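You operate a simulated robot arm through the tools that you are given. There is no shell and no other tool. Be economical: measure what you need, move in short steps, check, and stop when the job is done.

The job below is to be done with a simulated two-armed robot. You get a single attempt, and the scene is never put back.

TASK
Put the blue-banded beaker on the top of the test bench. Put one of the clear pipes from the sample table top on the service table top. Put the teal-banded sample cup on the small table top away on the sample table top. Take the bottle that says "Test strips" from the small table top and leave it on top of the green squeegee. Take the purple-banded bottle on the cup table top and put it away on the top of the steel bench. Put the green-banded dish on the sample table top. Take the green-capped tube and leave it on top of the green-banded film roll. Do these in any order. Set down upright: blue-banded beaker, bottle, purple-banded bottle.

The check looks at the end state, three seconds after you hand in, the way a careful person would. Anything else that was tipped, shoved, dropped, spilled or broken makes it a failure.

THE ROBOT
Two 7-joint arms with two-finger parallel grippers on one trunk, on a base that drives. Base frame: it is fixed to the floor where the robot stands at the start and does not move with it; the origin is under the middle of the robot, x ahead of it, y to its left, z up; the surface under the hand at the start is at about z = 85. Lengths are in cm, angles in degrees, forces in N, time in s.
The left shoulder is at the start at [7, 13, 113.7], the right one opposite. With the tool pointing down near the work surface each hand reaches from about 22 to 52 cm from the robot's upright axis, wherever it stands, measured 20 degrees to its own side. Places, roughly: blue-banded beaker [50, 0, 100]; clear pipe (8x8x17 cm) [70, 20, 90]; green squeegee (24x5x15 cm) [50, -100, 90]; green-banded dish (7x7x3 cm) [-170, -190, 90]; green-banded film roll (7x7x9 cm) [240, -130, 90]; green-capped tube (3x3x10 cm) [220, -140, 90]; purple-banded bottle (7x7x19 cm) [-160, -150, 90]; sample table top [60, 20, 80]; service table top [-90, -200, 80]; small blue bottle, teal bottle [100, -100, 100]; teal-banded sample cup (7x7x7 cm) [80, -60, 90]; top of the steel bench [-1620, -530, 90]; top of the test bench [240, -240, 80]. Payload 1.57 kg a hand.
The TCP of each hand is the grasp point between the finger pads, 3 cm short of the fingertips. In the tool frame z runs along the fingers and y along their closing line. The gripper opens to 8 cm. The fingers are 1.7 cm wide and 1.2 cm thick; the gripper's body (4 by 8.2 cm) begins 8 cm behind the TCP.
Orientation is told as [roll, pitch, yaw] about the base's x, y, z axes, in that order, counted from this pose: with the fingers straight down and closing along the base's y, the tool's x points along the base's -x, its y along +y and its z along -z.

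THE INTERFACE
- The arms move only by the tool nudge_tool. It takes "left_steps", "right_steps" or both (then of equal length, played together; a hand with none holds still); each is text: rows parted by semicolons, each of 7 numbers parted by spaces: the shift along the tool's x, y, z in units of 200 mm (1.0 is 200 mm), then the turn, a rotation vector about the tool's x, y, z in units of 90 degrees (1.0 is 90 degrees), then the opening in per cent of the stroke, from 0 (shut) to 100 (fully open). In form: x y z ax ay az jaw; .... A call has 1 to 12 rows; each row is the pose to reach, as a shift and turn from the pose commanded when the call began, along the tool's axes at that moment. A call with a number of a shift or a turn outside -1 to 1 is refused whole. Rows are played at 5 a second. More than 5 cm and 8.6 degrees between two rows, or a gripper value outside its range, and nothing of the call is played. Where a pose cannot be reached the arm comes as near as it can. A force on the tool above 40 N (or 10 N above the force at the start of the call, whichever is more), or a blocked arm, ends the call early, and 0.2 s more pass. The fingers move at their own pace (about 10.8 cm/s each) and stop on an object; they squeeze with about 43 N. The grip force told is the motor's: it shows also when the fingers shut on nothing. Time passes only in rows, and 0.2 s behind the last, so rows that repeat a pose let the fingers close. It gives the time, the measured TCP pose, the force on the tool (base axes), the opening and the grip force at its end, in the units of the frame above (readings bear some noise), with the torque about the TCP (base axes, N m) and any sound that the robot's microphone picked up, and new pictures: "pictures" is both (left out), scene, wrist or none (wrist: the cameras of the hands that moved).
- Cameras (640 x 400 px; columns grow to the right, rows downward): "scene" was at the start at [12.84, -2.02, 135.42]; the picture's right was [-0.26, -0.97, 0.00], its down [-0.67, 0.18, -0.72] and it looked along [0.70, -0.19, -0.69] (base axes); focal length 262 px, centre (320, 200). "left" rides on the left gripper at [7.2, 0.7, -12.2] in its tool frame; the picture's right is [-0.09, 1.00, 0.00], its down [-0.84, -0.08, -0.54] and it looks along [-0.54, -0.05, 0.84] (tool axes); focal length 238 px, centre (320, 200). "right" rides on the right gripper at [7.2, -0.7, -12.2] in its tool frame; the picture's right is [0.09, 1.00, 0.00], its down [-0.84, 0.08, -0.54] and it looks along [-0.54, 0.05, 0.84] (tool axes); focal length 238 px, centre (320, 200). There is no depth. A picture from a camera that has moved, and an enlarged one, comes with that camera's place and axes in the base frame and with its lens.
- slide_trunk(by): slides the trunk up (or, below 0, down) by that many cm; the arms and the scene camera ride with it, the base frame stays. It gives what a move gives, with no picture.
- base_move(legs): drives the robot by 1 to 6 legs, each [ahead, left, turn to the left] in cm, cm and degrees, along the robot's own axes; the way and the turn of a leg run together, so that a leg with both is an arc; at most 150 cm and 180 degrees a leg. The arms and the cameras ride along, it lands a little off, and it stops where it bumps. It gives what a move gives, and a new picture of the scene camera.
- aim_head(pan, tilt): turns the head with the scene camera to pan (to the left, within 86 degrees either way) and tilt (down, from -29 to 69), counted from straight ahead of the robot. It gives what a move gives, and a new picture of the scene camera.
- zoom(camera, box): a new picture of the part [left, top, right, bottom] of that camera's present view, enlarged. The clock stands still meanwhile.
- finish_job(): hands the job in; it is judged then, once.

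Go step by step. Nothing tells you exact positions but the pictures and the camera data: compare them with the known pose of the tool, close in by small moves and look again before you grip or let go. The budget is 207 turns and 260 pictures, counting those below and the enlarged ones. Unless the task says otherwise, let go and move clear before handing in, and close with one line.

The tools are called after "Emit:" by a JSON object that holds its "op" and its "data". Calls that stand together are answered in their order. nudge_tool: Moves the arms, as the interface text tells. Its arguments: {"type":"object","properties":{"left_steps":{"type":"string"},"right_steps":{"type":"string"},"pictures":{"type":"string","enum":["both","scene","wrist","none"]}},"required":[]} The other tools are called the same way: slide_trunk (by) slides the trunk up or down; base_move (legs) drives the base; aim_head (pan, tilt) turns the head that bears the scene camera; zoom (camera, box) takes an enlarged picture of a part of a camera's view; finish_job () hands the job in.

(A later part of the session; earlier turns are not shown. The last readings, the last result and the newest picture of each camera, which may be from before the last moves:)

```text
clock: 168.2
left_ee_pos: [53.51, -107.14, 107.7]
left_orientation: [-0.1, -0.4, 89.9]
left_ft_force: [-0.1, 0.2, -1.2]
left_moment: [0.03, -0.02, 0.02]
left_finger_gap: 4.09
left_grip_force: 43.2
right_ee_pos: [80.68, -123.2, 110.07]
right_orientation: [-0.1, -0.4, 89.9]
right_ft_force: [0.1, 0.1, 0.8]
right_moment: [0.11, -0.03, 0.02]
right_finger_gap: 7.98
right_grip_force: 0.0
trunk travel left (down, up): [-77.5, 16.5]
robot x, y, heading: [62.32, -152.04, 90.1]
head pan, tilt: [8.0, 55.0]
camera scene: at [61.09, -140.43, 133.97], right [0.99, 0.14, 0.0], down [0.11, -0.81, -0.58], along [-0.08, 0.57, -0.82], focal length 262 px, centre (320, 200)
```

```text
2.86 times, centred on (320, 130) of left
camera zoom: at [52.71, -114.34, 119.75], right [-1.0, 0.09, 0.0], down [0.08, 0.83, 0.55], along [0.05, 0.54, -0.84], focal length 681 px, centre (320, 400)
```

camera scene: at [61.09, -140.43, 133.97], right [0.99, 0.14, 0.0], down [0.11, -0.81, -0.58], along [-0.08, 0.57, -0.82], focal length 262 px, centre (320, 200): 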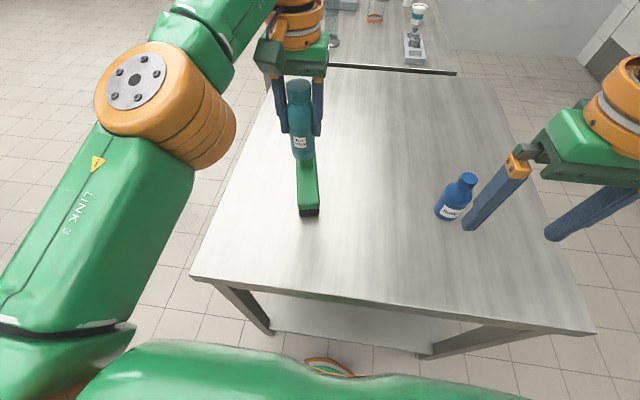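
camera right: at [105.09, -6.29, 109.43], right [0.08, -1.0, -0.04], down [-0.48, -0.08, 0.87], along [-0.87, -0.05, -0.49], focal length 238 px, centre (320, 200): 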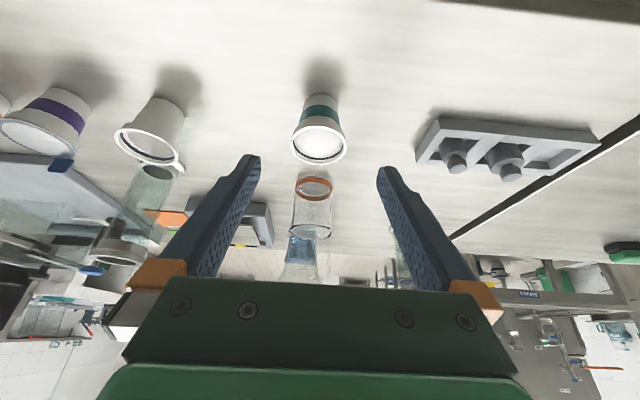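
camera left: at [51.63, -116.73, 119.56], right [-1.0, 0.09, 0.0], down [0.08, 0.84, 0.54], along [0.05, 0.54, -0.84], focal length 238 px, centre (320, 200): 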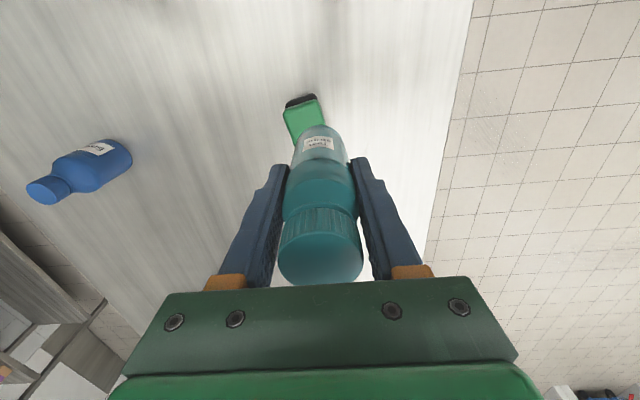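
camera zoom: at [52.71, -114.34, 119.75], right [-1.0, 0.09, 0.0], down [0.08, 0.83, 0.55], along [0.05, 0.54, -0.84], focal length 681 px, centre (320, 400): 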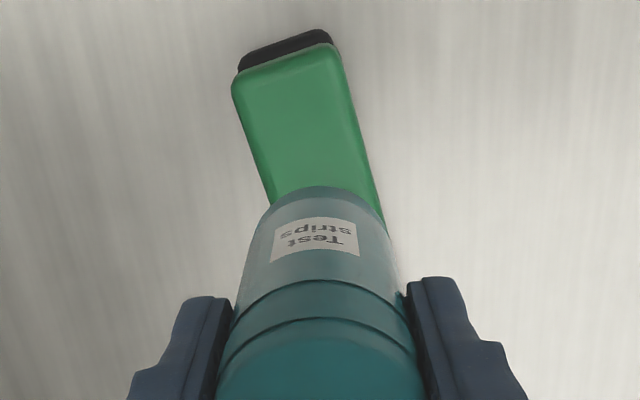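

Aligned over the near half of the bar. Lowering.

Emit:
{"op": "nudge_tool", "data": {"left_steps": "-0.015 -0.01 0.15 0 0 0 0; -0.025 -0.015 0.3 0 0 0 0; -0.025 -0.015 0.4 0 0 0 0; -0.025 -0.015 0.45 0 0 0 0; -0.025 -0.015 0.45 0 0 0 0"}}

Emit:
{"op": "zoom", "data": {"camera": "scene", "box": [260, 80, 380, 230]}}

```text
clock: 169.4
left_ee_pos: [54.13, -106.29, 98.34]
left_orientation: [-0.1, 0.1, 90.1]
left_ft_force: [-0.2, -0.6, -1.1]
left_moment: [-0.01, 0.03, 0.02]
left_finger_gap: 4.06
left_grip_force: 43.4
right_ee_pos: [80.94, -122.7, 109.77]
right_orientation: [0.1, -0.1, 90.0]
right_ft_force: [-0.8, -0.7, 0.0]
right_moment: [0.0, 0.0, -0.01]
right_finger_gap: 8.01
right_grip_force: 0.1
trunk travel left (down, up): [-77.5, 16.5]
robot x, y, heading: [62.74, -152.31, 89.9]
head pan, tilt: [8.0, 55.0]
camera scene: at [61.37, -139.85, 133.92], right [0.99, 0.14, 0.0], down [0.11, -0.81, -0.57], along [-0.08, 0.57, -0.82], focal length 262 px, centre (320, 200)
camera left: at [53.3, -113.36, 110.61], right [-1.0, 0.09, 0.0], down [0.08, 0.84, 0.54], along [0.05, 0.54, -0.84], focal length 238 px, centre (320, 200)
```

scene: 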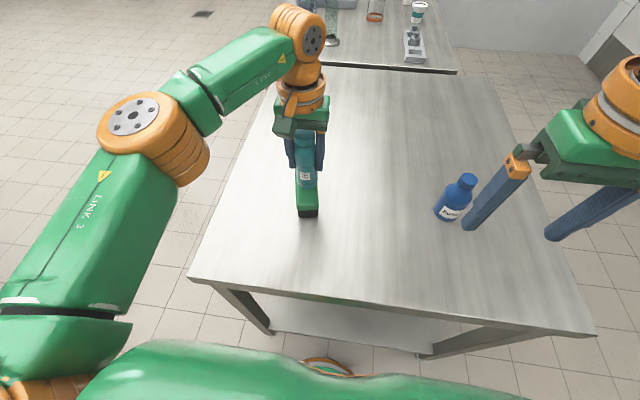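
left: 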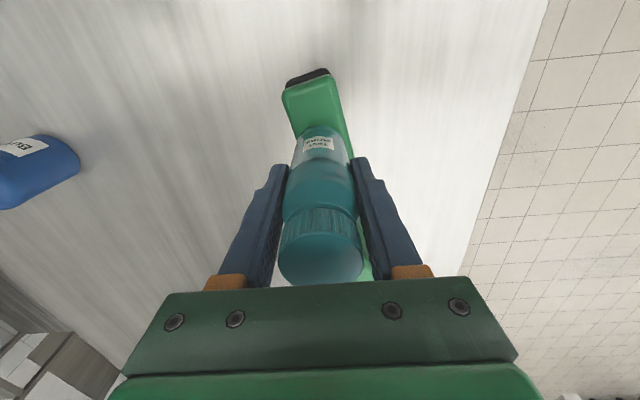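

```text
2.67 times, centred on (320, 155) of scene
camera zoom: at [61.37, -139.85, 133.92], right [0.99, 0.14, 0.0], down [0.11, -0.81, -0.57], along [-0.08, 0.57, -0.82], focal length 700 px, centre (320, 320)
```

zoom: 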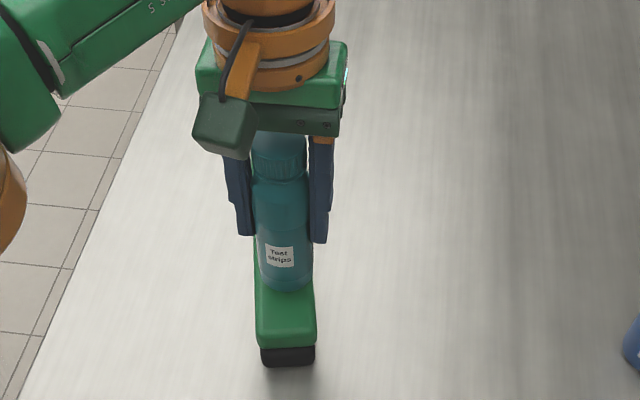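

Well aligned. Creeping to contact.

Emit:
{"op": "nudge_tool", "data": {"left_steps": "0 0.01 0.012 0 0 0 0; 0 0.01 0.022 0 0 0 0; 0 0.01 0.032 0 0 0 0; 0 0.01 0.042 0 0 0 0; 0 0.01 0.052 0 0 0 0", "pictures": "none"}}

```text
clock: 170.6
left_ee_pos: [53.94, -106.1, 97.41]
left_orientation: [-0.1, 0.0, 90.0]
left_ft_force: [0.2, 0.5, -1.3]
left_moment: [0.04, 0.0, -0.01]
left_finger_gap: 4.07
left_grip_force: 43.0
right_ee_pos: [80.96, -122.68, 109.9]
right_orientation: [0.0, -0.1, 89.9]
right_ft_force: [-0.3, -0.3, 0.0]
right_moment: [-0.03, -0.02, -0.01]
right_finger_gap: 8.0
right_grip_force: 0.1
trunk travel left (down, up): [-77.5, 16.5]
robot x, y, heading: [62.51, -152.09, 89.9]
head pan, tilt: [8.0, 55.0]
```

Emit:
{"op": "nudge_tool", "data": {"left_steps": "0 0 0.01 0 0 0 0; 0 0 0.02 0 0 0 0; 0 0 0.03 0 0 0 0; 0 0 0.04 0 0 0 0; 0 0 0.05 0 0 0 0", "pictures": "wrist"}}

```text
clock: 171.6
left_ee_pos: [53.83, -106.57, 97.03]
left_orientation: [-0.1, -0.6, 90.1]
left_ft_force: [0.8, -1.8, 16.2]
left_moment: [-0.29, -0.03, -0.01]
left_finger_gap: 4.08
left_grip_force: 42.7
right_ee_pos: [81.0, -123.17, 109.98]
right_orientation: [0.1, -0.4, 89.9]
right_ft_force: [-0.3, -0.1, -1.0]
right_moment: [0.0, -0.04, 0.0]
right_finger_gap: 8.0
right_grip_force: 0.0
trunk travel left (down, up): [-77.5, 16.5]
robot x, y, heading: [62.71, -152.12, 90.0]
head pan, tilt: [8.0, 55.0]
stopped in row 4 (left hand): the force on the tool passed its limit at 41 N (the readings are from after the stop); the commanded pose is now the measured one
camera left: at [53.11, -113.73, 109.17], right [-1.0, 0.09, 0.0], down [0.07, 0.83, 0.55], along [0.05, 0.55, -0.83], focal length 238 px, centre (320, 200)
```

left: 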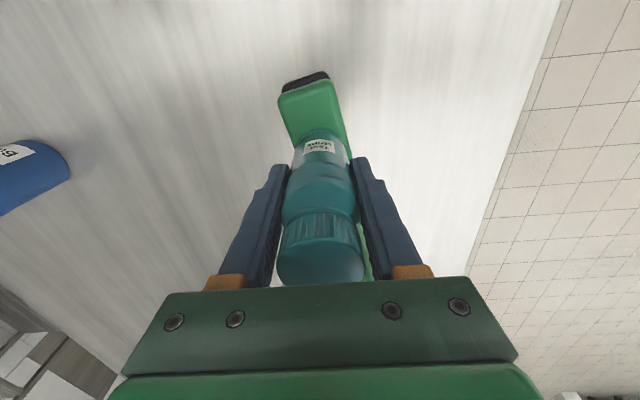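

Contact on the bar. Relieve, open and rise.

Emit:
{"op": "nudge_tool", "data": {"left_steps": "0 0 -0.006 0 0 0 0; 0 0 -0.006 0 0 0 70; 0 0 -0.006 0 0 0 100; 0 0 -0.1 0 0 0 100; 0 0 -0.3 0 0 0 100; 0 0 -0.5 0 0 0 100; 0 0 -0.7 0 0 0 100; 0 0 -0.8 0 0 0 100", "pictures": "wrist"}}

Emit:
{"op": "zoom", "data": {"camera": "scene", "box": [260, 80, 380, 230]}}

```text
clock: 173.4
left_ee_pos: [53.46, -108.22, 111.45]
left_orientation: [-0.1, -0.3, 90.0]
left_ft_force: [-0.3, 0.0, -0.2]
left_moment: [-0.01, 0.0, -0.01]
left_finger_gap: 7.99
left_grip_force: 0.1
left hand out of reach, approached as far as the arm can: row 7, 8
right_ee_pos: [80.93, -122.78, 109.92]
right_orientation: [0.1, -0.1, 89.9]
right_ft_force: [0.0, 0.5, -0.4]
right_moment: [0.01, -0.03, 0.0]
right_finger_gap: 7.98
right_grip_force: 0.2
trunk travel left (down, up): [-77.5, 16.5]
robot x, y, heading: [62.39, -152.14, 90.2]
head pan, tilt: [8.0, 55.0]
camera left: at [52.62, -115.45, 123.59], right [-1.0, 0.09, 0.0], down [0.08, 0.83, 0.55], along [0.05, 0.54, -0.84], focal length 238 px, centre (320, 200)
```

left: 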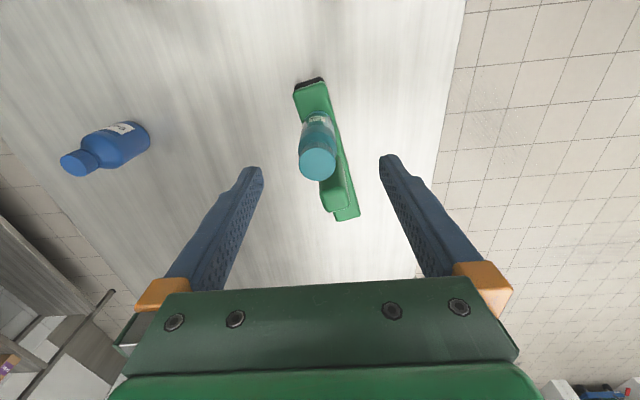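

```text
2.67 times, centred on (320, 155) of scene
camera zoom: at [61.35, -139.86, 133.92], right [0.99, 0.14, 0.0], down [0.11, -0.81, -0.57], along [-0.08, 0.57, -0.82], focal length 700 px, centre (320, 320)
```

zoom: 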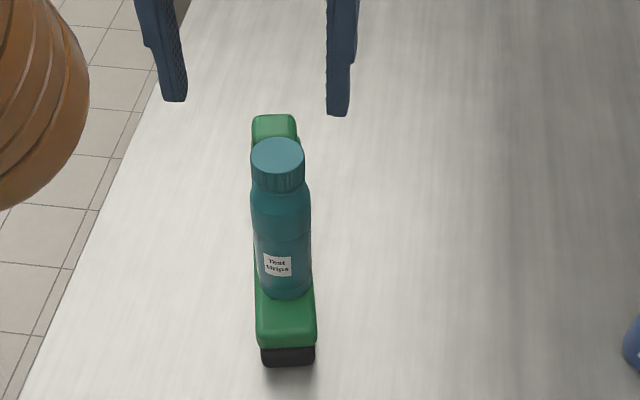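

The "Test strips" bottle stands on the squeegee. Next I'll drive to the cup table for the purple-banded bottle and green dish.

Emit:
{"op": "base_move", "data": {"legs": [[-30, 0, 0], [0, 0, 90], [75, 0, 0], [0, -107, 0], [137, 0, 0], [0, 0, 90]]}}

Emit:
{"op": "aim_head", "data": {"pan": 0, "tilt": 45}}

```text
clock: 198.2
left_ee_pos: [-141.16, -117.95, 111.34]
left_orientation: [-0.1, -0.2, -91.2]
left_ft_force: [0.3, 0.5, 0.1]
left_moment: [0.02, 0.01, 0.01]
left_finger_gap: 8.01
left_grip_force: 0.0
right_ee_pos: [-168.43, -102.88, 109.81]
right_orientation: [0.0, -0.1, -91.1]
right_ft_force: [0.7, -0.4, 0.3]
right_moment: [0.01, 0.04, 0.03]
right_finger_gap: 8.0
right_grip_force: 0.1
trunk travel left (down, up): [-77.5, 16.5]
robot x, y, heading: [-149.16, -73.74, -91.3]
head pan, tilt: [8.0, 55.0]
camera scene: at [-148.75, -85.94, 133.92], right [-0.99, -0.12, 0.0], down [-0.1, 0.81, -0.57], along [0.07, -0.57, -0.82], focal length 262 px, centre (320, 200)
```

scene: 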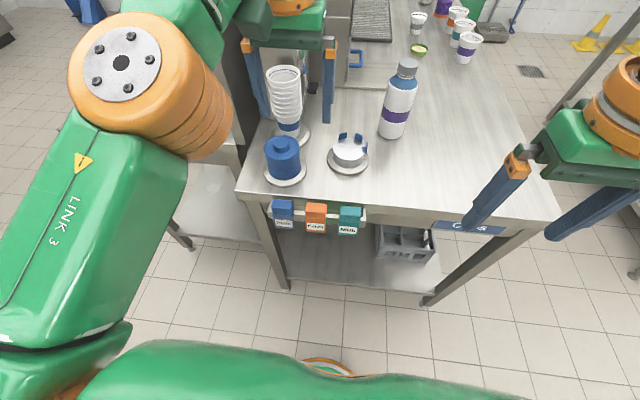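

```text
clock: 199.0
left_ee_pos: [-141.24, -117.92, 111.32]
left_orientation: [-0.1, -0.4, -91.1]
left_ft_force: [0.3, -0.1, 0.1]
left_moment: [-0.01, 0.01, 0.03]
left_finger_gap: 8.01
left_grip_force: 0.1
right_ee_pos: [-168.24, -102.96, 109.79]
right_orientation: [0.0, 0.0, -91.2]
right_ft_force: [-0.1, -0.4, 0.6]
right_moment: [-0.02, 0.01, -0.01]
right_finger_gap: 8.03
right_grip_force: 0.0
trunk travel left (down, up): [-77.5, 16.5]
robot x, y, heading: [-149.31, -74.16, -91.2]
head pan, tilt: [0.0, 45.0]
camera scene: at [-149.75, -86.91, 135.25], right [-1.0, 0.02, 0.0], down [0.01, 0.71, -0.71], along [-0.01, -0.71, -0.71], focal length 262 px, centre (320, 200)
```

scene: 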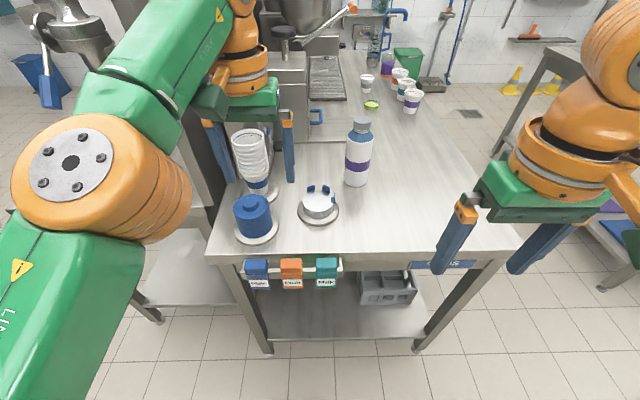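

There's a tall cup stack on the left, so I'll keep the left hand away. Let me inspect the purple-banded bottle.

Emit:
{"op": "zoom", "data": {"camera": "scene", "box": [300, 80, 440, 220]}}

```text
2.86 times, centred on (370, 150) of scene
camera zoom: at [-149.75, -86.91, 135.25], right [-1.0, 0.02, 0.0], down [0.01, 0.71, -0.71], along [-0.01, -0.71, -0.71], focal length 750 px, centre (177, 343)
```

zoom: 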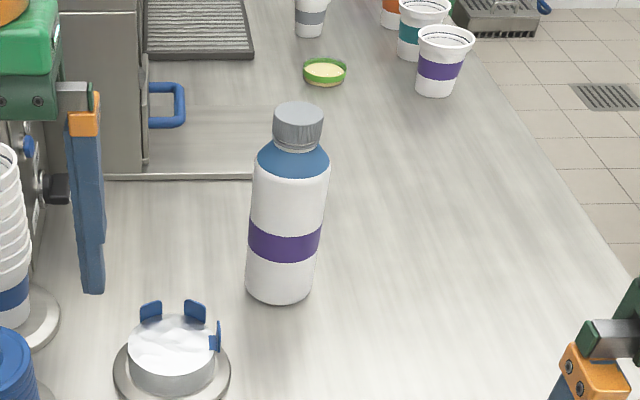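

The bottle (≈(−161,−145.6), top 104) has a graspable cap ~4.3 cm wide; the dish sits at about (−172,−190). I'll take the bottle with the left hand: shift right, tilt the hand, then advance.

Emit:
{"op": "base_move", "data": {"legs": [[0, -23, 1.2]]}}

Emit:
{"op": "nudge_tool", "data": {"left_steps": "0 0 0 0 -0.09 0 100; 0 0 0 0 -0.18 0 100; 0 0 0 0 -0.26 0 100; 0 0 0 0 -0.31 0 100; 0 0 0 0 -0.31 0 100", "pictures": "none"}}

Emit:
{"op": "base_move", "data": {"legs": [[17, 0, 0]]}}

Emit:
{"op": "zoom", "data": {"camera": "left", "box": [0, 0, 640, 400]}}

```text
clock: 200.7
left_ee_pos: [-162.84, -117.62, 111.31]
left_orientation: [-0.2, -0.3, -89.8]
left_ft_force: [0.6, -0.3, -0.3]
left_moment: [-0.03, 0.01, 0.02]
left_finger_gap: 8.02
left_grip_force: 0.0
right_ee_pos: [-190.42, -103.02, 109.86]
right_orientation: [0.0, 0.0, -89.9]
right_ft_force: [0.5, 0.2, -0.1]
right_moment: [0.0, 0.0, -0.03]
right_finger_gap: 7.99
right_grip_force: 0.1
trunk travel left (down, up): [-77.5, 16.5]
robot x, y, heading: [-172.04, -73.8, -89.8]
head pan, tilt: [0.0, 45.0]
camera scene: at [-172.16, -86.69, 135.26], right [-1.0, 0.0, 0.0], down [0.0, 0.71, -0.71], along [0.0, -0.71, -0.71], focal length 262 px, centre (320, 200)
```

scene: 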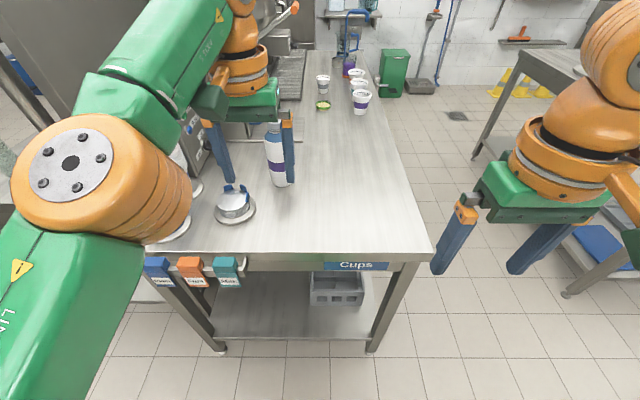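

```text
clock: 201.9
left_ee_pos: [-163.01, -117.5, 111.41]
left_orientation: [-0.3, -28.2, -89.6]
left_ft_force: [0.6, 0.4, 0.6]
left_moment: [-0.01, 0.03, -0.01]
left_finger_gap: 7.99
left_grip_force: 0.0
left hand out of reach, approached as far as the arm can: row 1, 2
right_ee_pos: [-190.46, -103.22, 109.82]
right_orientation: [-0.1, -0.1, -89.9]
right_ft_force: [-0.3, -1.0, -0.1]
right_moment: [0.01, 0.02, 0.0]
right_finger_gap: 8.01
right_grip_force: 0.0
trunk travel left (down, up): [-77.5, 16.5]
robot x, y, heading: [-172.31, -73.76, -89.9]
head pan, tilt: [0.0, 45.0]
```

```text
clock: 203.4
left_ee_pos: [-163.15, -134.46, 111.52]
left_orientation: [-0.1, -28.3, -89.6]
left_ft_force: [-0.5, -0.1, 0.7]
left_moment: [0.0, 0.04, 0.0]
left_finger_gap: 8.01
left_grip_force: 0.1
right_ee_pos: [-190.61, -120.13, 109.93]
right_orientation: [0.2, -0.3, -89.9]
right_ft_force: [-0.3, -0.2, 0.2]
right_moment: [0.03, -0.01, 0.01]
right_finger_gap: 8.02
right_grip_force: 0.0
trunk travel left (down, up): [-77.5, 16.5]
robot x, y, heading: [-172.24, -90.84, -89.9]
head pan, tilt: [0.0, 45.0]
camera scene: at [-172.37, -103.54, 135.3], right [-1.0, 0.0, 0.0], down [0.0, 0.71, -0.71], along [0.0, -0.71, -0.71], focal length 262 px, centre (320, 200)
```

scene: 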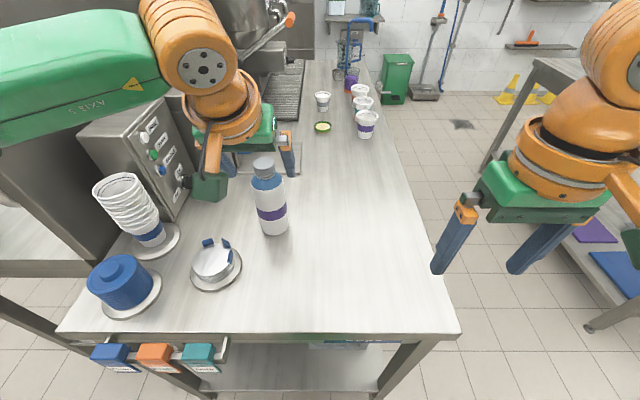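

```text
1.00 times, centred on (320, 200) of left (not enlarged: the box is as wide or as high as the picture)
camera zoom: at [-162.58, -122.31, 118.86], right [1.0, -0.08, 0.04], down [-0.07, -0.48, 0.87], along [-0.05, -0.87, -0.48], focal length 238 px, centre (320, 200)
```

zoom: 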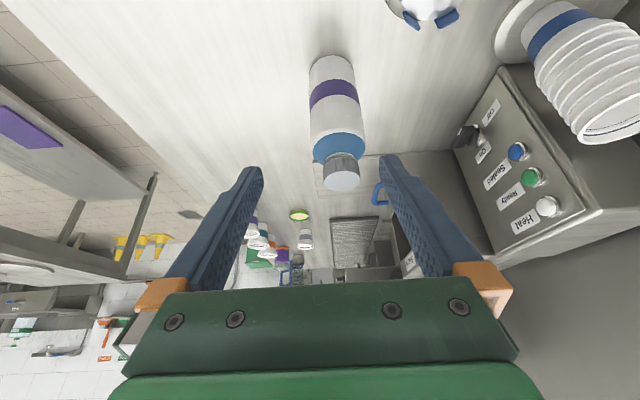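

Cap at about (−161.3,−144.8). Moving to a pre-grasp along its axis.

Emit:
{"op": "nudge_tool", "data": {"left_steps": "-0.12 0.046 0.12 0 0 0 100; -0.236 0.0925 0.25 0 0 0 100; -0.236 0.0925 0.32 0 0 0 100; -0.236 0.0925 0.32 0 0 0 100", "pictures": "wrist"}}

```text
clock: 204.4
left_ee_pos: [-161.23, -141.84, 107.88]
left_orientation: [-0.1, -28.2, -89.6]
left_ft_force: [-0.3, -0.2, -0.9]
left_moment: [0.01, -0.03, 0.0]
left_finger_gap: 7.97
left_grip_force: 0.0
right_ee_pos: [-190.61, -120.32, 109.8]
right_orientation: [0.1, -0.2, -90.0]
right_ft_force: [0.5, 0.3, -1.0]
right_moment: [0.04, 0.0, -0.01]
right_finger_gap: 7.98
right_grip_force: 0.1
trunk travel left (down, up): [-77.5, 16.5]
robot x, y, heading: [-172.47, -91.03, -90.2]
head pan, tilt: [0.0, 45.0]
camera left: at [-160.67, -129.78, 115.37], right [1.0, -0.08, 0.04], down [-0.07, -0.48, 0.87], along [-0.05, -0.87, -0.49], focal length 238 px, centre (320, 200)
```

left: 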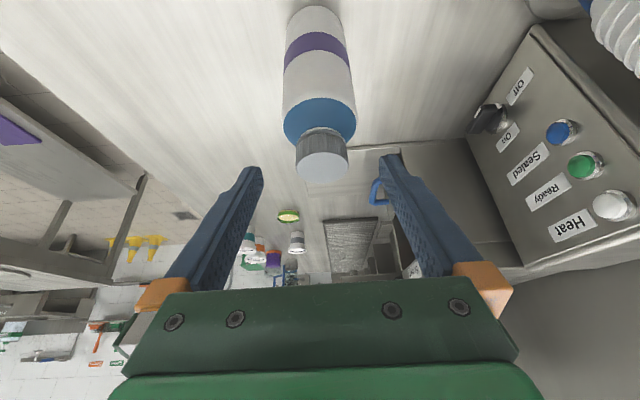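

Emit:
{"op": "nudge_tool", "data": {"left_steps": "0.008 0 0.15 0 0 0 100; 0.017 0 0.28 0 0 0 100; 0.017 0 0.347 0 0 0 100; 0.017 0 0.347 0 0 0 0; 0.017 0 0.347 0 0 0 0; 0.017 0 0.347 0 0 0 0; 0.017 0 0.347 0 0 0 0", "pictures": "both"}}

```text
clock: 206.0
left_ee_pos: [-161.2, -145.02, 101.7]
left_orientation: [-0.1, -28.1, -89.5]
left_ft_force: [1.9, -1.2, 1.2]
left_moment: [-0.37, -0.05, 0.06]
left_finger_gap: 6.64
left_grip_force: 42.6
right_ee_pos: [-190.57, -120.32, 109.83]
right_orientation: [0.0, 0.0, -89.9]
right_ft_force: [1.2, -0.1, -0.2]
right_moment: [-0.01, -0.03, -0.03]
right_finger_gap: 8.03
right_grip_force: 0.1
trunk travel left (down, up): [-77.5, 16.5]
robot x, y, heading: [-171.98, -90.81, -89.7]
head pan, tilt: [0.0, 45.0]
camera scene: at [-172.3, -103.92, 135.26], right [-1.0, 0.0, 0.0], down [0.0, 0.71, -0.71], along [0.0, -0.71, -0.71], focal length 262 px, centre (320, 200)
camera left: at [-160.62, -132.8, 109.09], right [1.0, -0.08, 0.04], down [-0.07, -0.48, 0.87], along [-0.05, -0.87, -0.49], focal length 238 px, centre (320, 200)
```

scene: 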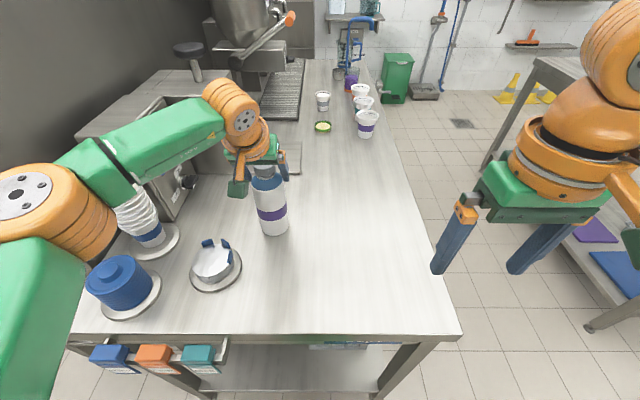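
left: 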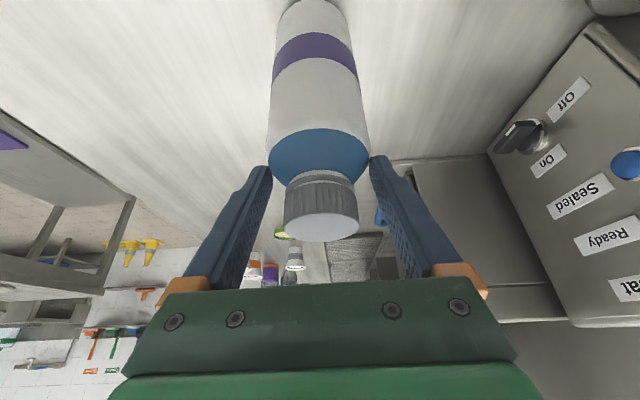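

The fingertips caught the sloping shoulder rather than the cap. I'll open, rise 2 cm, and grip the cap itself.

Emit:
{"op": "nudge_tool", "data": {"left_steps": "0 0 0 0 0 0 100; 0 0 0 0 0 0 100; -0.025 0 -0.045 0 0 0 100; -0.047 0 -0.088 0 0 0 100; -0.047 0 -0.088 0 0 0 0; -0.047 0 -0.088 0 0 0 0; -0.047 0 -0.088 0 0 0 0; -0.047 0 -0.088 0 0 0 0", "pictures": "wrist"}}

```text
clock: 207.8
left_ee_pos: [-161.15, -144.84, 103.98]
left_orientation: [-0.2, -28.5, -89.6]
left_ft_force: [2.9, -8.2, 19.0]
left_moment: [-0.84, -0.48, -0.03]
left_finger_gap: 4.12
left_grip_force: 42.9
right_ee_pos: [-190.61, -120.19, 109.95]
right_orientation: [0.2, -0.2, -89.9]
right_ft_force: [-0.5, 0.1, -0.8]
right_moment: [-0.01, 0.0, 0.01]
right_finger_gap: 8.01
right_grip_force: 0.0
trunk travel left (down, up): [-77.5, 16.5]
robot x, y, heading: [-172.5, -90.8, -89.8]
head pan, tilt: [0.0, 45.0]
camera left: at [-160.65, -132.69, 111.22], right [1.0, -0.08, 0.04], down [-0.07, -0.48, 0.88], along [-0.05, -0.88, -0.48], focal length 238 px, centre (320, 200)
```

left: 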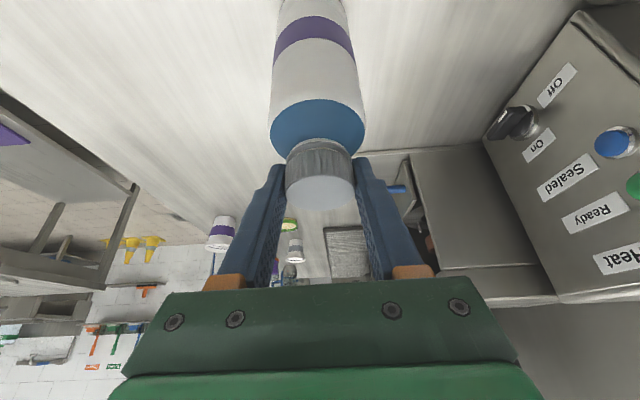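

Cap gripped. Lift and draw back with care.

Emit:
{"op": "nudge_tool", "data": {"left_steps": "-0.06 0 -0.11 0 0 0 0; -0.117 0 -0.22 0 0 0 0; -0.1 0 -0.34 0 0 0 0; -0.079 0 -0.468 0 0 0 0; -0.03 0 -0.64 0 0 0 0; 0.025 0 -0.805 0 0 0 0; 0.2 0 -0.9 0 0 0 0; 0.2 0 -0.9 0 0 0 0", "pictures": "both"}}

```text
clock: 209.6
left_ee_pos: [-161.34, -133.07, 117.71]
left_orientation: [-0.1, -28.2, -89.6]
left_ft_force: [-0.1, 0.4, -5.5]
left_moment: [0.0, -0.02, 0.0]
left_finger_gap: 4.07
left_grip_force: 43.2
right_ee_pos: [-190.7, -120.52, 109.75]
right_orientation: [0.0, 0.0, -90.0]
right_ft_force: [-0.1, 0.3, 0.0]
right_moment: [-0.02, 0.01, 0.01]
right_finger_gap: 8.01
right_grip_force: 0.0
trunk travel left (down, up): [-77.5, 16.5]
robot x, y, heading: [-172.62, -90.76, -90.0]
head pan, tilt: [0.0, 45.0]
camera scene: at [-172.34, -104.07, 135.24], right [-1.0, 0.0, 0.0], down [0.0, 0.71, -0.71], along [0.0, -0.71, -0.71], focal length 262 px, centre (320, 200)
camera left: at [-160.81, -120.91, 125.04], right [1.0, -0.08, 0.04], down [-0.07, -0.48, 0.87], along [-0.05, -0.87, -0.49], focal length 238 px, centre (320, 200)
```

scene: 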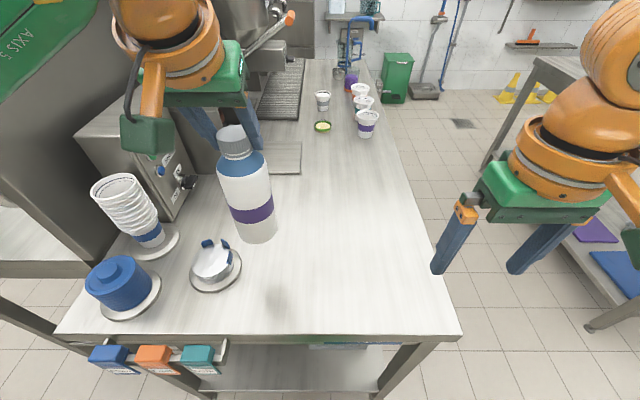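
left: 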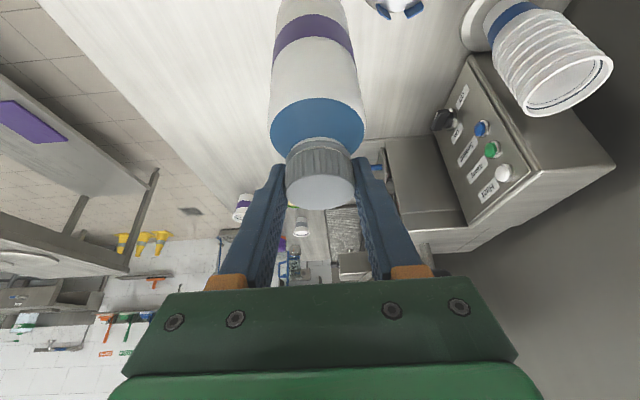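

Bottle is held upright. Now around to the table's −x side for the dish.

Emit:
{"op": "base_move", "data": {"legs": [[-20, 0, 0], [0, -73, 0], [0, 0, 90], [0, -105, 0]]}}

Emit:
{"op": "aim_head", "data": {"pan": -5, "tilt": 45}}

```text
clock: 223.6
left_ee_pos: [-200.07, -164.15, 117.68]
left_orientation: [-0.2, -28.1, 2.0]
left_ft_force: [-0.4, -0.4, -5.7]
left_moment: [0.03, 0.0, -0.02]
left_finger_gap: 3.88
left_grip_force: 42.4
right_ee_pos: [-211.9, -193.84, 109.8]
right_orientation: [-0.1, -0.1, 1.7]
right_ft_force: [0.4, 0.4, -0.7]
right_moment: [0.0, -0.01, -0.01]
right_finger_gap: 8.0
right_grip_force: 0.1
trunk travel left (down, up): [-77.5, 16.5]
robot x, y, heading: [-242.08, -176.32, 1.6]
head pan, tilt: [0.0, 45.0]
camera scene: at [-228.83, -175.73, 135.24], right [0.03, -1.0, 0.0], down [-0.71, -0.02, -0.71], along [0.71, 0.02, -0.71], focal length 262 px, centre (320, 200)
```

scene: 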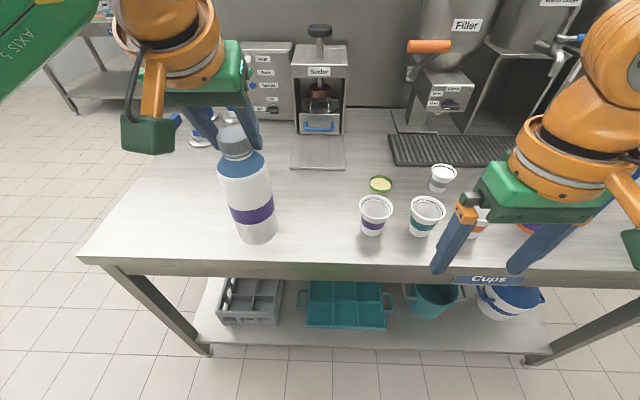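

```text
clock: 224.3
left_ee_pos: [-200.29, -164.15, 117.53]
left_orientation: [-0.1, -28.1, 2.1]
left_ft_force: [0.3, 0.2, -6.4]
left_moment: [-0.02, 0.01, 0.01]
left_finger_gap: 3.9
left_grip_force: 43.3
right_ee_pos: [-211.94, -193.83, 109.85]
right_orientation: [0.0, 0.0, 1.8]
right_ft_force: [-0.5, -0.4, 0.3]
right_moment: [0.03, -0.04, 0.0]
right_finger_gap: 8.0
right_grip_force: 0.1
trunk travel left (down, up): [-77.5, 16.5]
robot x, y, heading: [-241.82, -176.49, 1.8]
head pan, tilt: [-5.0, 45.0]
camera scene: at [-228.84, -176.52, 135.24], right [-0.06, -1.0, 0.0], down [-0.71, 0.04, -0.71], along [0.71, -0.04, -0.71], focal length 262 px, centre (320, 200)
```

scene: 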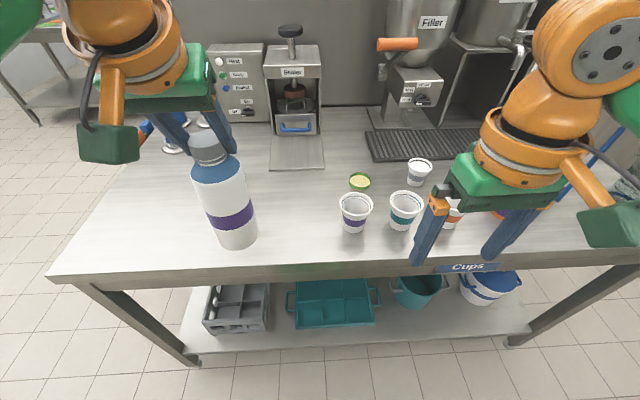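

Dish is at about (−173.8,−190.9), just beyond two cups (tops ≈94.5). I'll close in on the table and check the bottle grip as well.

Emit:
{"op": "base_move", "data": {"legs": [[18.5, -2, -1.8]]}}

Emit:
{"op": "nudge_tool", "data": {"right_steps": "-0.15 -0.1 0 0 -0.07 0 100; -0.3 -0.18 0 0 -0.13 0 100; -0.3 -0.18 0 0 -0.13 0 100", "pictures": "wrist"}}

Emit:
{"op": "zoom", "data": {"camera": "left", "box": [200, 0, 440, 300]}}

```text
clock: 225.8
left_ee_pos: [-181.75, -167.32, 117.8]
left_orientation: [-0.2, -28.3, 0.1]
left_ft_force: [0.2, 0.2, -5.7]
left_moment: [-0.01, -0.01, 0.0]
left_finger_gap: 3.87
left_grip_force: 42.9
right_ee_pos: [-194.49, -196.56, 110.01]
right_orientation: [0.1, -0.2, -0.2]
right_ft_force: [-0.3, 0.0, -0.8]
right_moment: [-0.02, -0.05, -0.01]
right_finger_gap: 7.99
right_grip_force: 0.0
trunk travel left (down, up): [-77.5, 16.5]
robot x, y, heading: [-223.8, -178.48, -0.1]
head pan, tilt: [-5.0, 45.0]
camera scene: at [-210.86, -178.66, 135.29], right [-0.09, -1.0, 0.0], down [-0.7, 0.06, -0.71], along [0.71, -0.06, -0.71], focal length 262 px, centre (320, 200)
```

scene: 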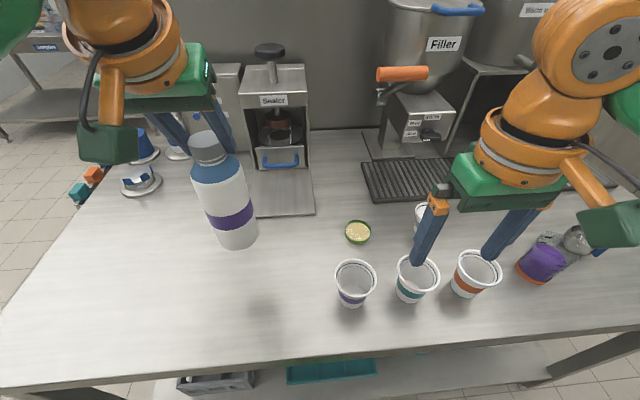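

```text
clock: 226.6
left_ee_pos: [-181.49, -167.33, 117.58]
left_orientation: [-0.1, -28.2, 0.2]
left_ft_force: [0.3, -1.2, -4.9]
left_moment: [0.0, 0.01, 0.03]
left_finger_gap: 3.87
left_grip_force: 43.3
right_ee_pos: [-188.02, -200.19, 109.84]
right_orientation: [0.0, -11.7, -0.1]
right_ft_force: [0.1, -0.5, 0.5]
right_moment: [-0.01, -0.01, 0.01]
right_finger_gap: 8.01
right_grip_force: 0.1
trunk travel left (down, up): [-77.5, 16.5]
robot x, y, heading: [-223.54, -178.05, -0.0]
head pan, tilt: [-5.0, 45.0]
camera right: at [-197.59, -200.82, 120.37], right [-0.09, 1.0, -0.02], down [0.71, 0.08, 0.7], along [0.7, 0.05, -0.71], focal length 238 px, centre (320, 200)
```

right: 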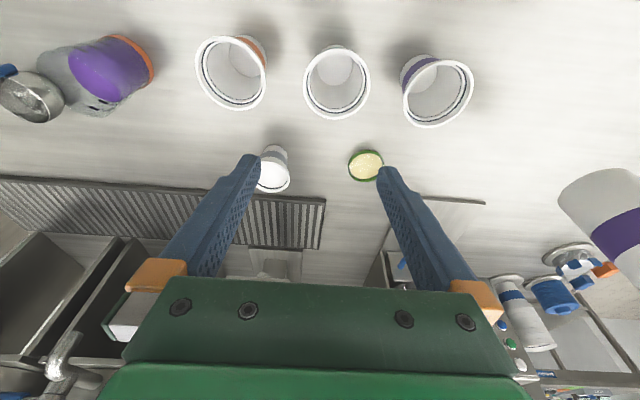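

```text
1.33 times, centred on (320, 150) of left
camera zoom: at [-193.56, -166.59, 125.02], right [0.08, 1.0, 0.04], down [0.48, -0.08, 0.87], along [0.87, -0.05, -0.49], focal length 318 px, centre (320, 267)
```

zoom: 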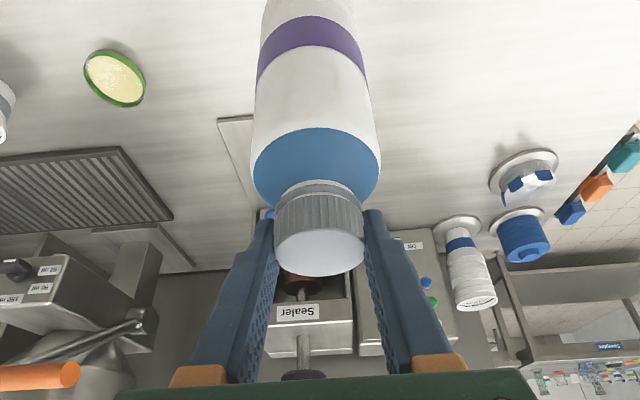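

Dish at about (−174.1,−191.1). Moving the right hand over it at height first.

Emit:
{"op": "nudge_tool", "data": {"right_steps": "-0.14 0.115 0.07 0 0 0 100; -0.28 0.23 0.14 0 0 0 100; -0.42 0.345 0.2 0 0 0 100; -0.567 0.455 0.27 0 0 0 100; -0.567 0.455 0.27 0 0 0 100", "pictures": "wrist"}}

```text
clock: 227.8
left_ee_pos: [-181.42, -167.47, 117.62]
left_orientation: [0.0, -28.2, 0.1]
left_ft_force: [0.3, -0.4, -5.5]
left_moment: [-0.01, -0.01, 0.0]
left_finger_gap: 3.85
left_grip_force: 42.6
right_ee_pos: [-175.77, -191.13, 106.91]
right_orientation: [0.0, -11.8, 0.0]
right_ft_force: [-0.5, -0.5, 0.0]
right_moment: [0.02, 0.01, 0.01]
right_finger_gap: 8.01
right_grip_force: 0.1
trunk travel left (down, up): [-77.5, 16.5]
robot x, y, heading: [-223.42, -177.94, -0.3]
head pan, tilt: [-5.0, 45.0]
camera right: at [-185.35, -191.86, 117.45], right [-0.09, 1.0, -0.02], down [0.71, 0.08, 0.7], along [0.7, 0.05, -0.71], focal length 238 px, centre (320, 200)
```

right: 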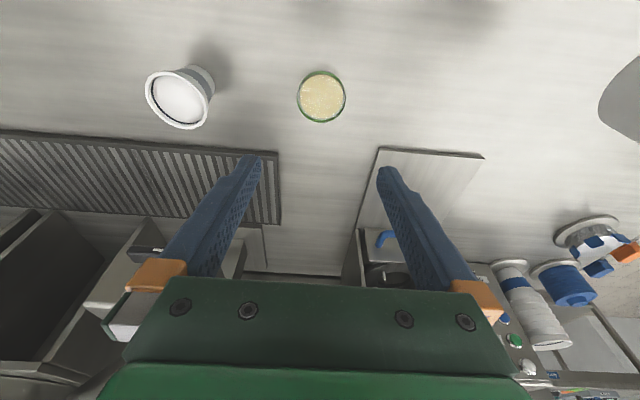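

Emit:
{"op": "nudge_tool", "data": {"right_steps": "0.01 0 0.2 0 0 0 100; 0.03 0 0.4 0 0 0 100; 0.05 0 0.6 0 0 0 100; 0.07 0 0.76 0 0 0 100; 0.077 0 0.85 0 0 0 100; 0.077 0 0.85 0 0 0 100", "pictures": "wrist"}}

```text
clock: 229.2
left_ee_pos: [-181.49, -167.32, 117.72]
left_orientation: [-0.1, -28.0, 0.2]
left_ft_force: [0.4, -0.2, -5.7]
left_moment: [0.0, -0.01, -0.02]
left_finger_gap: 3.87
left_grip_force: 42.9
right_ee_pos: [-174.03, -191.14, 89.91]
right_orientation: [0.1, -11.8, -0.1]
right_ft_force: [-0.9, 0.4, -0.9]
right_moment: [0.02, 0.02, -0.03]
right_finger_gap: 8.01
right_grip_force: 0.0
trunk travel left (down, up): [-77.5, 16.5]
robot x, y, heading: [-223.56, -178.19, -0.2]
head pan, tilt: [-5.0, 45.0]
camera right: at [-183.55, -191.78, 100.45], right [-0.09, 1.0, -0.02], down [0.71, 0.08, 0.7], along [0.7, 0.05, -0.71], focal length 238 px, centre (320, 200)
```

right: 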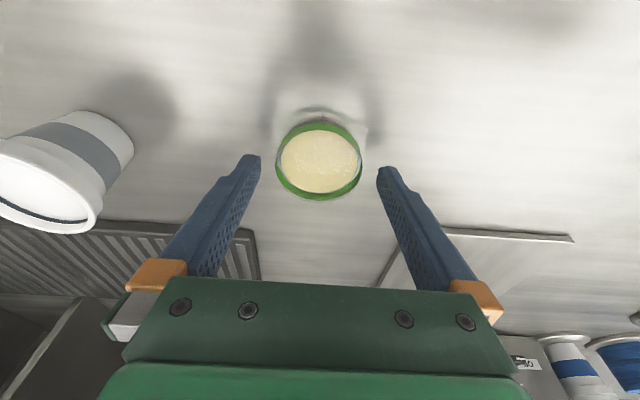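

Emit:
{"op": "nudge_tool", "data": {"right_steps": "0.02 0 0.03 0 0 0 100; 0.034 0 0.054 0 0 0 100; 0.034 0 0.054 0 0 0 100; 0.034 0 0.054 0 0 0 0; 0.034 0 0.054 0 0 0 0; 0.034 0 0.054 0 0 0 0", "pictures": "wrist"}}

```text
clock: 230.6
left_ee_pos: [-181.24, -167.32, 117.77]
left_orientation: [-0.2, -28.1, 0.1]
left_ft_force: [0.0, 0.4, -5.7]
left_moment: [0.01, 0.01, -0.02]
left_finger_gap: 3.85
left_grip_force: 43.0
right_ee_pos: [-174.46, -191.14, 88.69]
right_orientation: [0.0, -11.7, -0.1]
right_ft_force: [0.3, -0.7, -0.4]
right_moment: [-0.06, -0.01, -0.01]
right_finger_gap: 5.97
right_grip_force: 43.1
trunk travel left (down, up): [-77.5, 16.5]
robot x, y, heading: [-223.57, -177.96, -0.1]
head pan, tilt: [-5.0, 45.0]
camera right: at [-183.96, -191.81, 99.25], right [-0.09, 1.0, -0.02], down [0.71, 0.08, 0.7], along [0.7, 0.05, -0.71], focal length 238 px, centre (320, 200)
```

right: 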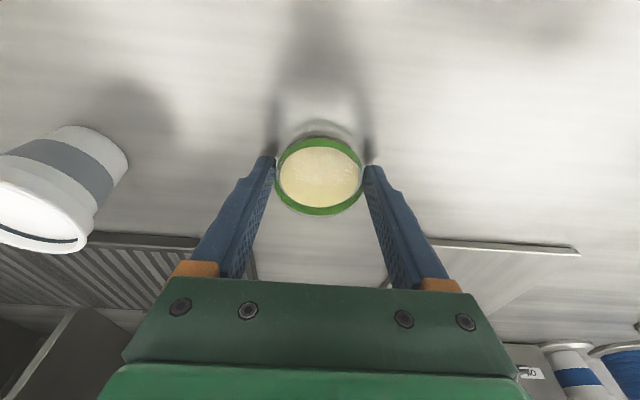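

Dish gripped. Lift straight up.

Emit:
{"op": "nudge_tool", "data": {"right_steps": "-0.03 0 -0.15 0 0 0 0; -0.07 0 -0.34 0 0 0 0; -0.11 0 -0.54 0 0 0 0; -0.15 0 -0.72 0 0 0 0; -0.17 0 -0.82 0 0 0 0; -0.17 0 -0.82 0 0 0 0", "pictures": "both"}}

```text
clock: 232.0
left_ee_pos: [-181.32, -167.4, 117.59]
left_orientation: [-0.1, -28.0, 0.1]
left_ft_force: [-0.5, -0.5, -5.2]
left_moment: [0.0, -0.02, 0.02]
left_finger_gap: 3.86
left_grip_force: 42.9
right_ee_pos: [-174.45, -191.23, 105.44]
right_orientation: [0.1, -11.7, -0.1]
right_ft_force: [0.2, 0.6, -1.7]
right_moment: [0.0, 0.02, 0.01]
right_finger_gap: 5.95
right_grip_force: 43.6
trunk travel left (down, up): [-77.5, 16.5]
robot x, y, heading: [-223.82, -178.21, -0.0]
head pan, tilt: [-5.0, 45.0]
camera scene: at [-210.44, -178.73, 135.24], right [-0.09, -1.0, 0.0], down [-0.71, 0.06, -0.71], along [0.7, -0.06, -0.71], focal length 262 px, centre (320, 200)
camera right: at [-183.98, -191.85, 116.01], right [-0.09, 1.0, -0.02], down [0.71, 0.07, 0.7], along [0.7, 0.05, -0.71], focal length 238 px, centre (320, 200)
```

scene: 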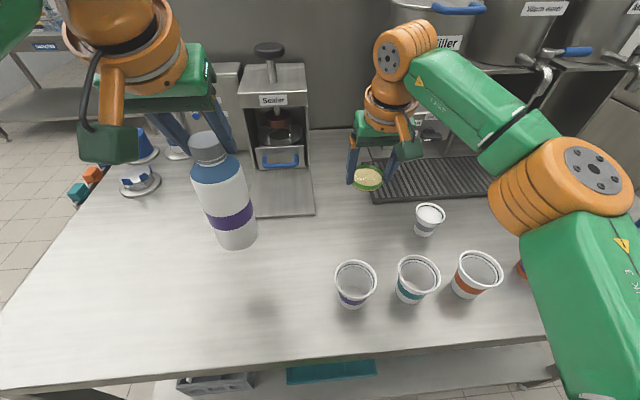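
right: 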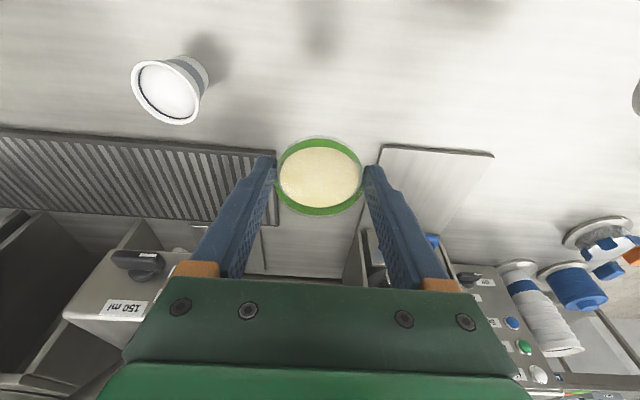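

Both items held. I'll draw the left hand in, raise the trunk for clearance, then drive to the front of the sample table.

Emit:
{"op": "nudge_tool", "data": {"left_steps": "0.09 0.08 -0.05 0 0 0 0; 0.18 0.16 -0.1 0 0 0 0; 0.27 0.24 -0.14 0 0 0 0; 0.353 0.3 -0.188 0 0 0 0; 0.353 0.3 -0.188 0 0 0 0", "pictures": "none"}}

Emit:
{"op": "base_move", "data": {"legs": [[-22, 0, 0], [0, 110, 0], [150, 0, 0], [86, 0, 0], [0, 48, 0]]}}

Emit:
{"op": "slide_trunk", "data": {"by": 10}}

Emit:
{"op": "aim_head", "data": {"pan": -10, "tilt": 60}}

```text
clock: 233.2
left_ee_pos: [-189.41, -161.42, 117.64]
left_orientation: [-0.1, -28.1, 0.1]
left_ft_force: [0.1, -0.5, -5.2]
left_moment: [-0.04, 0.01, 0.02]
left_finger_gap: 3.87
left_grip_force: 42.6
right_ee_pos: [-174.42, -191.12, 105.47]
right_orientation: [0.0, -11.6, -0.2]
right_ft_force: [0.0, 0.0, -0.4]
right_moment: [0.01, 0.02, 0.0]
right_finger_gap: 5.95
right_grip_force: 42.8
trunk travel left (down, up): [-77.5, 16.5]
robot x, y, heading: [-223.78, -177.98, -0.2]
head pan, tilt: [-5.0, 45.0]
```

```text
clock: 253.8
left_ee_pos: [24.68, -2.22, 117.7]
left_orientation: [-0.2, -28.1, 0.7]
left_ft_force: [0.5, 0.4, -5.7]
left_moment: [0.0, 0.01, 0.01]
left_finger_gap: 3.86
left_grip_force: 42.7
right_ee_pos: [39.95, -31.8, 105.58]
right_orientation: [0.1, -11.7, 0.4]
right_ft_force: [-0.2, -0.6, 0.0]
right_moment: [0.02, -0.01, 0.01]
right_finger_gap: 5.94
right_grip_force: 42.8
trunk travel left (down, up): [-77.5, 16.5]
robot x, y, heading: [-9.13, -19.42, 0.7]
head pan, tilt: [-5.0, 45.0]
camera scene: at [3.81, -19.87, 135.24], right [-0.08, -1.0, 0.0], down [-0.71, 0.06, -0.71], along [0.7, -0.05, -0.71], focal length 262 px, centre (320, 200)
```

scene: 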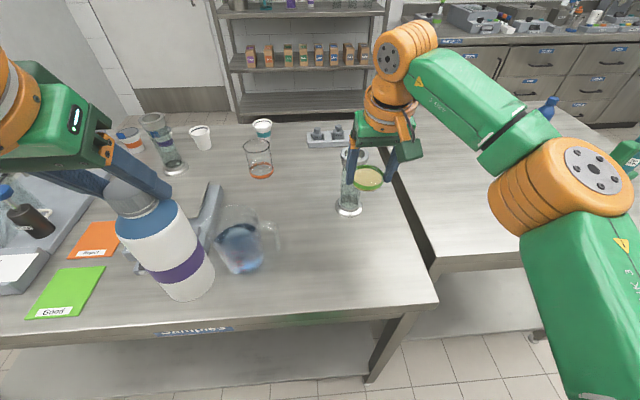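

```text
clock: 255.1
left_ee_pos: [24.76, -2.05, 127.64]
left_orientation: [-0.1, -28.2, 0.7]
left_ft_force: [0.0, -0.2, -5.8]
left_moment: [-0.04, 0.03, 0.0]
left_finger_gap: 3.89
left_grip_force: 43.1
right_ee_pos: [40.02, -31.79, 115.42]
right_orientation: [0.0, -11.8, 0.5]
right_ft_force: [-0.1, -0.4, -0.3]
right_moment: [0.01, 0.02, 0.0]
right_finger_gap: 5.95
right_grip_force: 42.7
trunk travel left (down, up): [-87.5, 6.5]
robot x, y, heading: [-9.54, -19.28, 0.8]
head pan, tilt: [-5.0, 45.0]
```

```text
clock: 255.9
left_ee_pos: [24.63, -2.06, 127.71]
left_orientation: [0.0, -28.1, 0.7]
left_ft_force: [-0.7, -0.7, -5.7]
left_moment: [0.0, -0.02, 0.01]
left_finger_gap: 3.88
left_grip_force: 43.3
right_ee_pos: [39.85, -31.73, 115.61]
right_orientation: [0.1, -11.7, 0.5]
right_ft_force: [-0.1, 0.0, -1.2]
right_moment: [-0.02, 0.0, -0.01]
right_finger_gap: 5.97
right_grip_force: 42.8
trunk travel left (down, up): [-87.5, 6.5]
robot x, y, heading: [-9.41, -19.32, 1.0]
head pan, tilt: [-10.0, 60.0]
camera scene: at [2.3, -20.16, 143.3], right [-0.16, -0.99, 0.0], down [-0.85, 0.14, -0.5], along [0.49, -0.08, -0.87], focal length 262 px, centre (320, 200)
```

scene: 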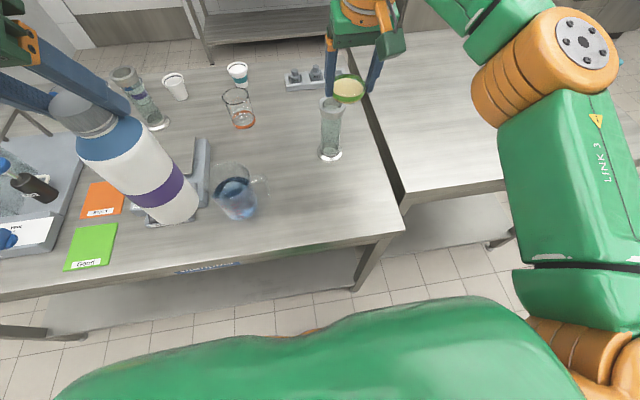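

Free spot at (35,−30) near the table's front. Lowering the dish part way.

Emit:
{"op": "nudge_tool", "data": {"right_steps": "0.1 0.02 0.16 0 0 0 0; 0.2 0.04 0.34 0 0 0 0; 0.3 0.06 0.52 0 0 0 0; 0.4 0.085 0.70 0 0 0 0; 0.4 0.085 0.734 0 0 0 0; 0.4 0.085 0.734 0 0 0 0", "pictures": "both"}}

```text
clock: 257.3
left_ee_pos: [24.82, -2.12, 127.68]
left_orientation: [-0.3, -28.1, 0.7]
left_ft_force: [0.2, -0.1, -5.6]
left_moment: [0.01, 0.0, -0.01]
left_finger_gap: 3.88
left_grip_force: 42.6
right_ee_pos: [35.0, -29.99, 99.52]
right_orientation: [-0.1, -11.8, 0.5]
right_ft_force: [-0.5, 0.7, -0.5]
right_moment: [0.0, 0.0, 0.0]
right_finger_gap: 5.96
right_grip_force: 43.0
trunk travel left (down, up): [-87.5, 6.5]
robot x, y, heading: [-9.26, -19.45, 0.7]
head pan, tilt: [-10.0, 60.0]
camera scene: at [2.29, -20.16, 143.3], right [-0.16, -0.99, 0.0], down [-0.85, 0.14, -0.5], along [0.49, -0.08, -0.87], focal length 262 px, centre (320, 200)
camera right: at [25.5, -30.77, 110.0], right [-0.1, 0.99, -0.02], down [0.71, 0.08, 0.7], along [0.7, 0.06, -0.71], focal length 238 px, centre (320, 200)
```

scene: 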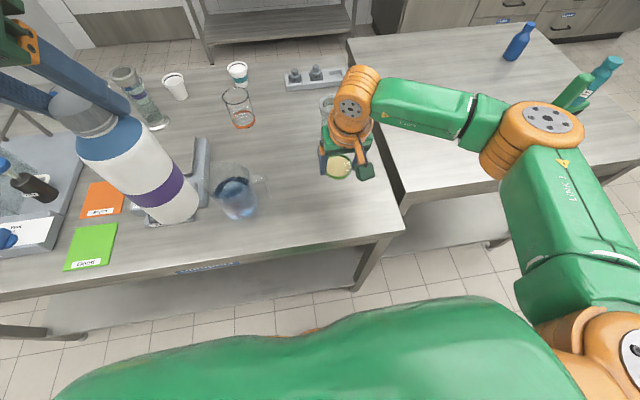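
right: 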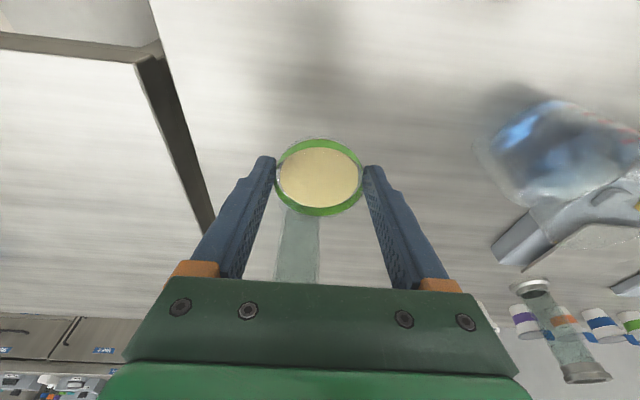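

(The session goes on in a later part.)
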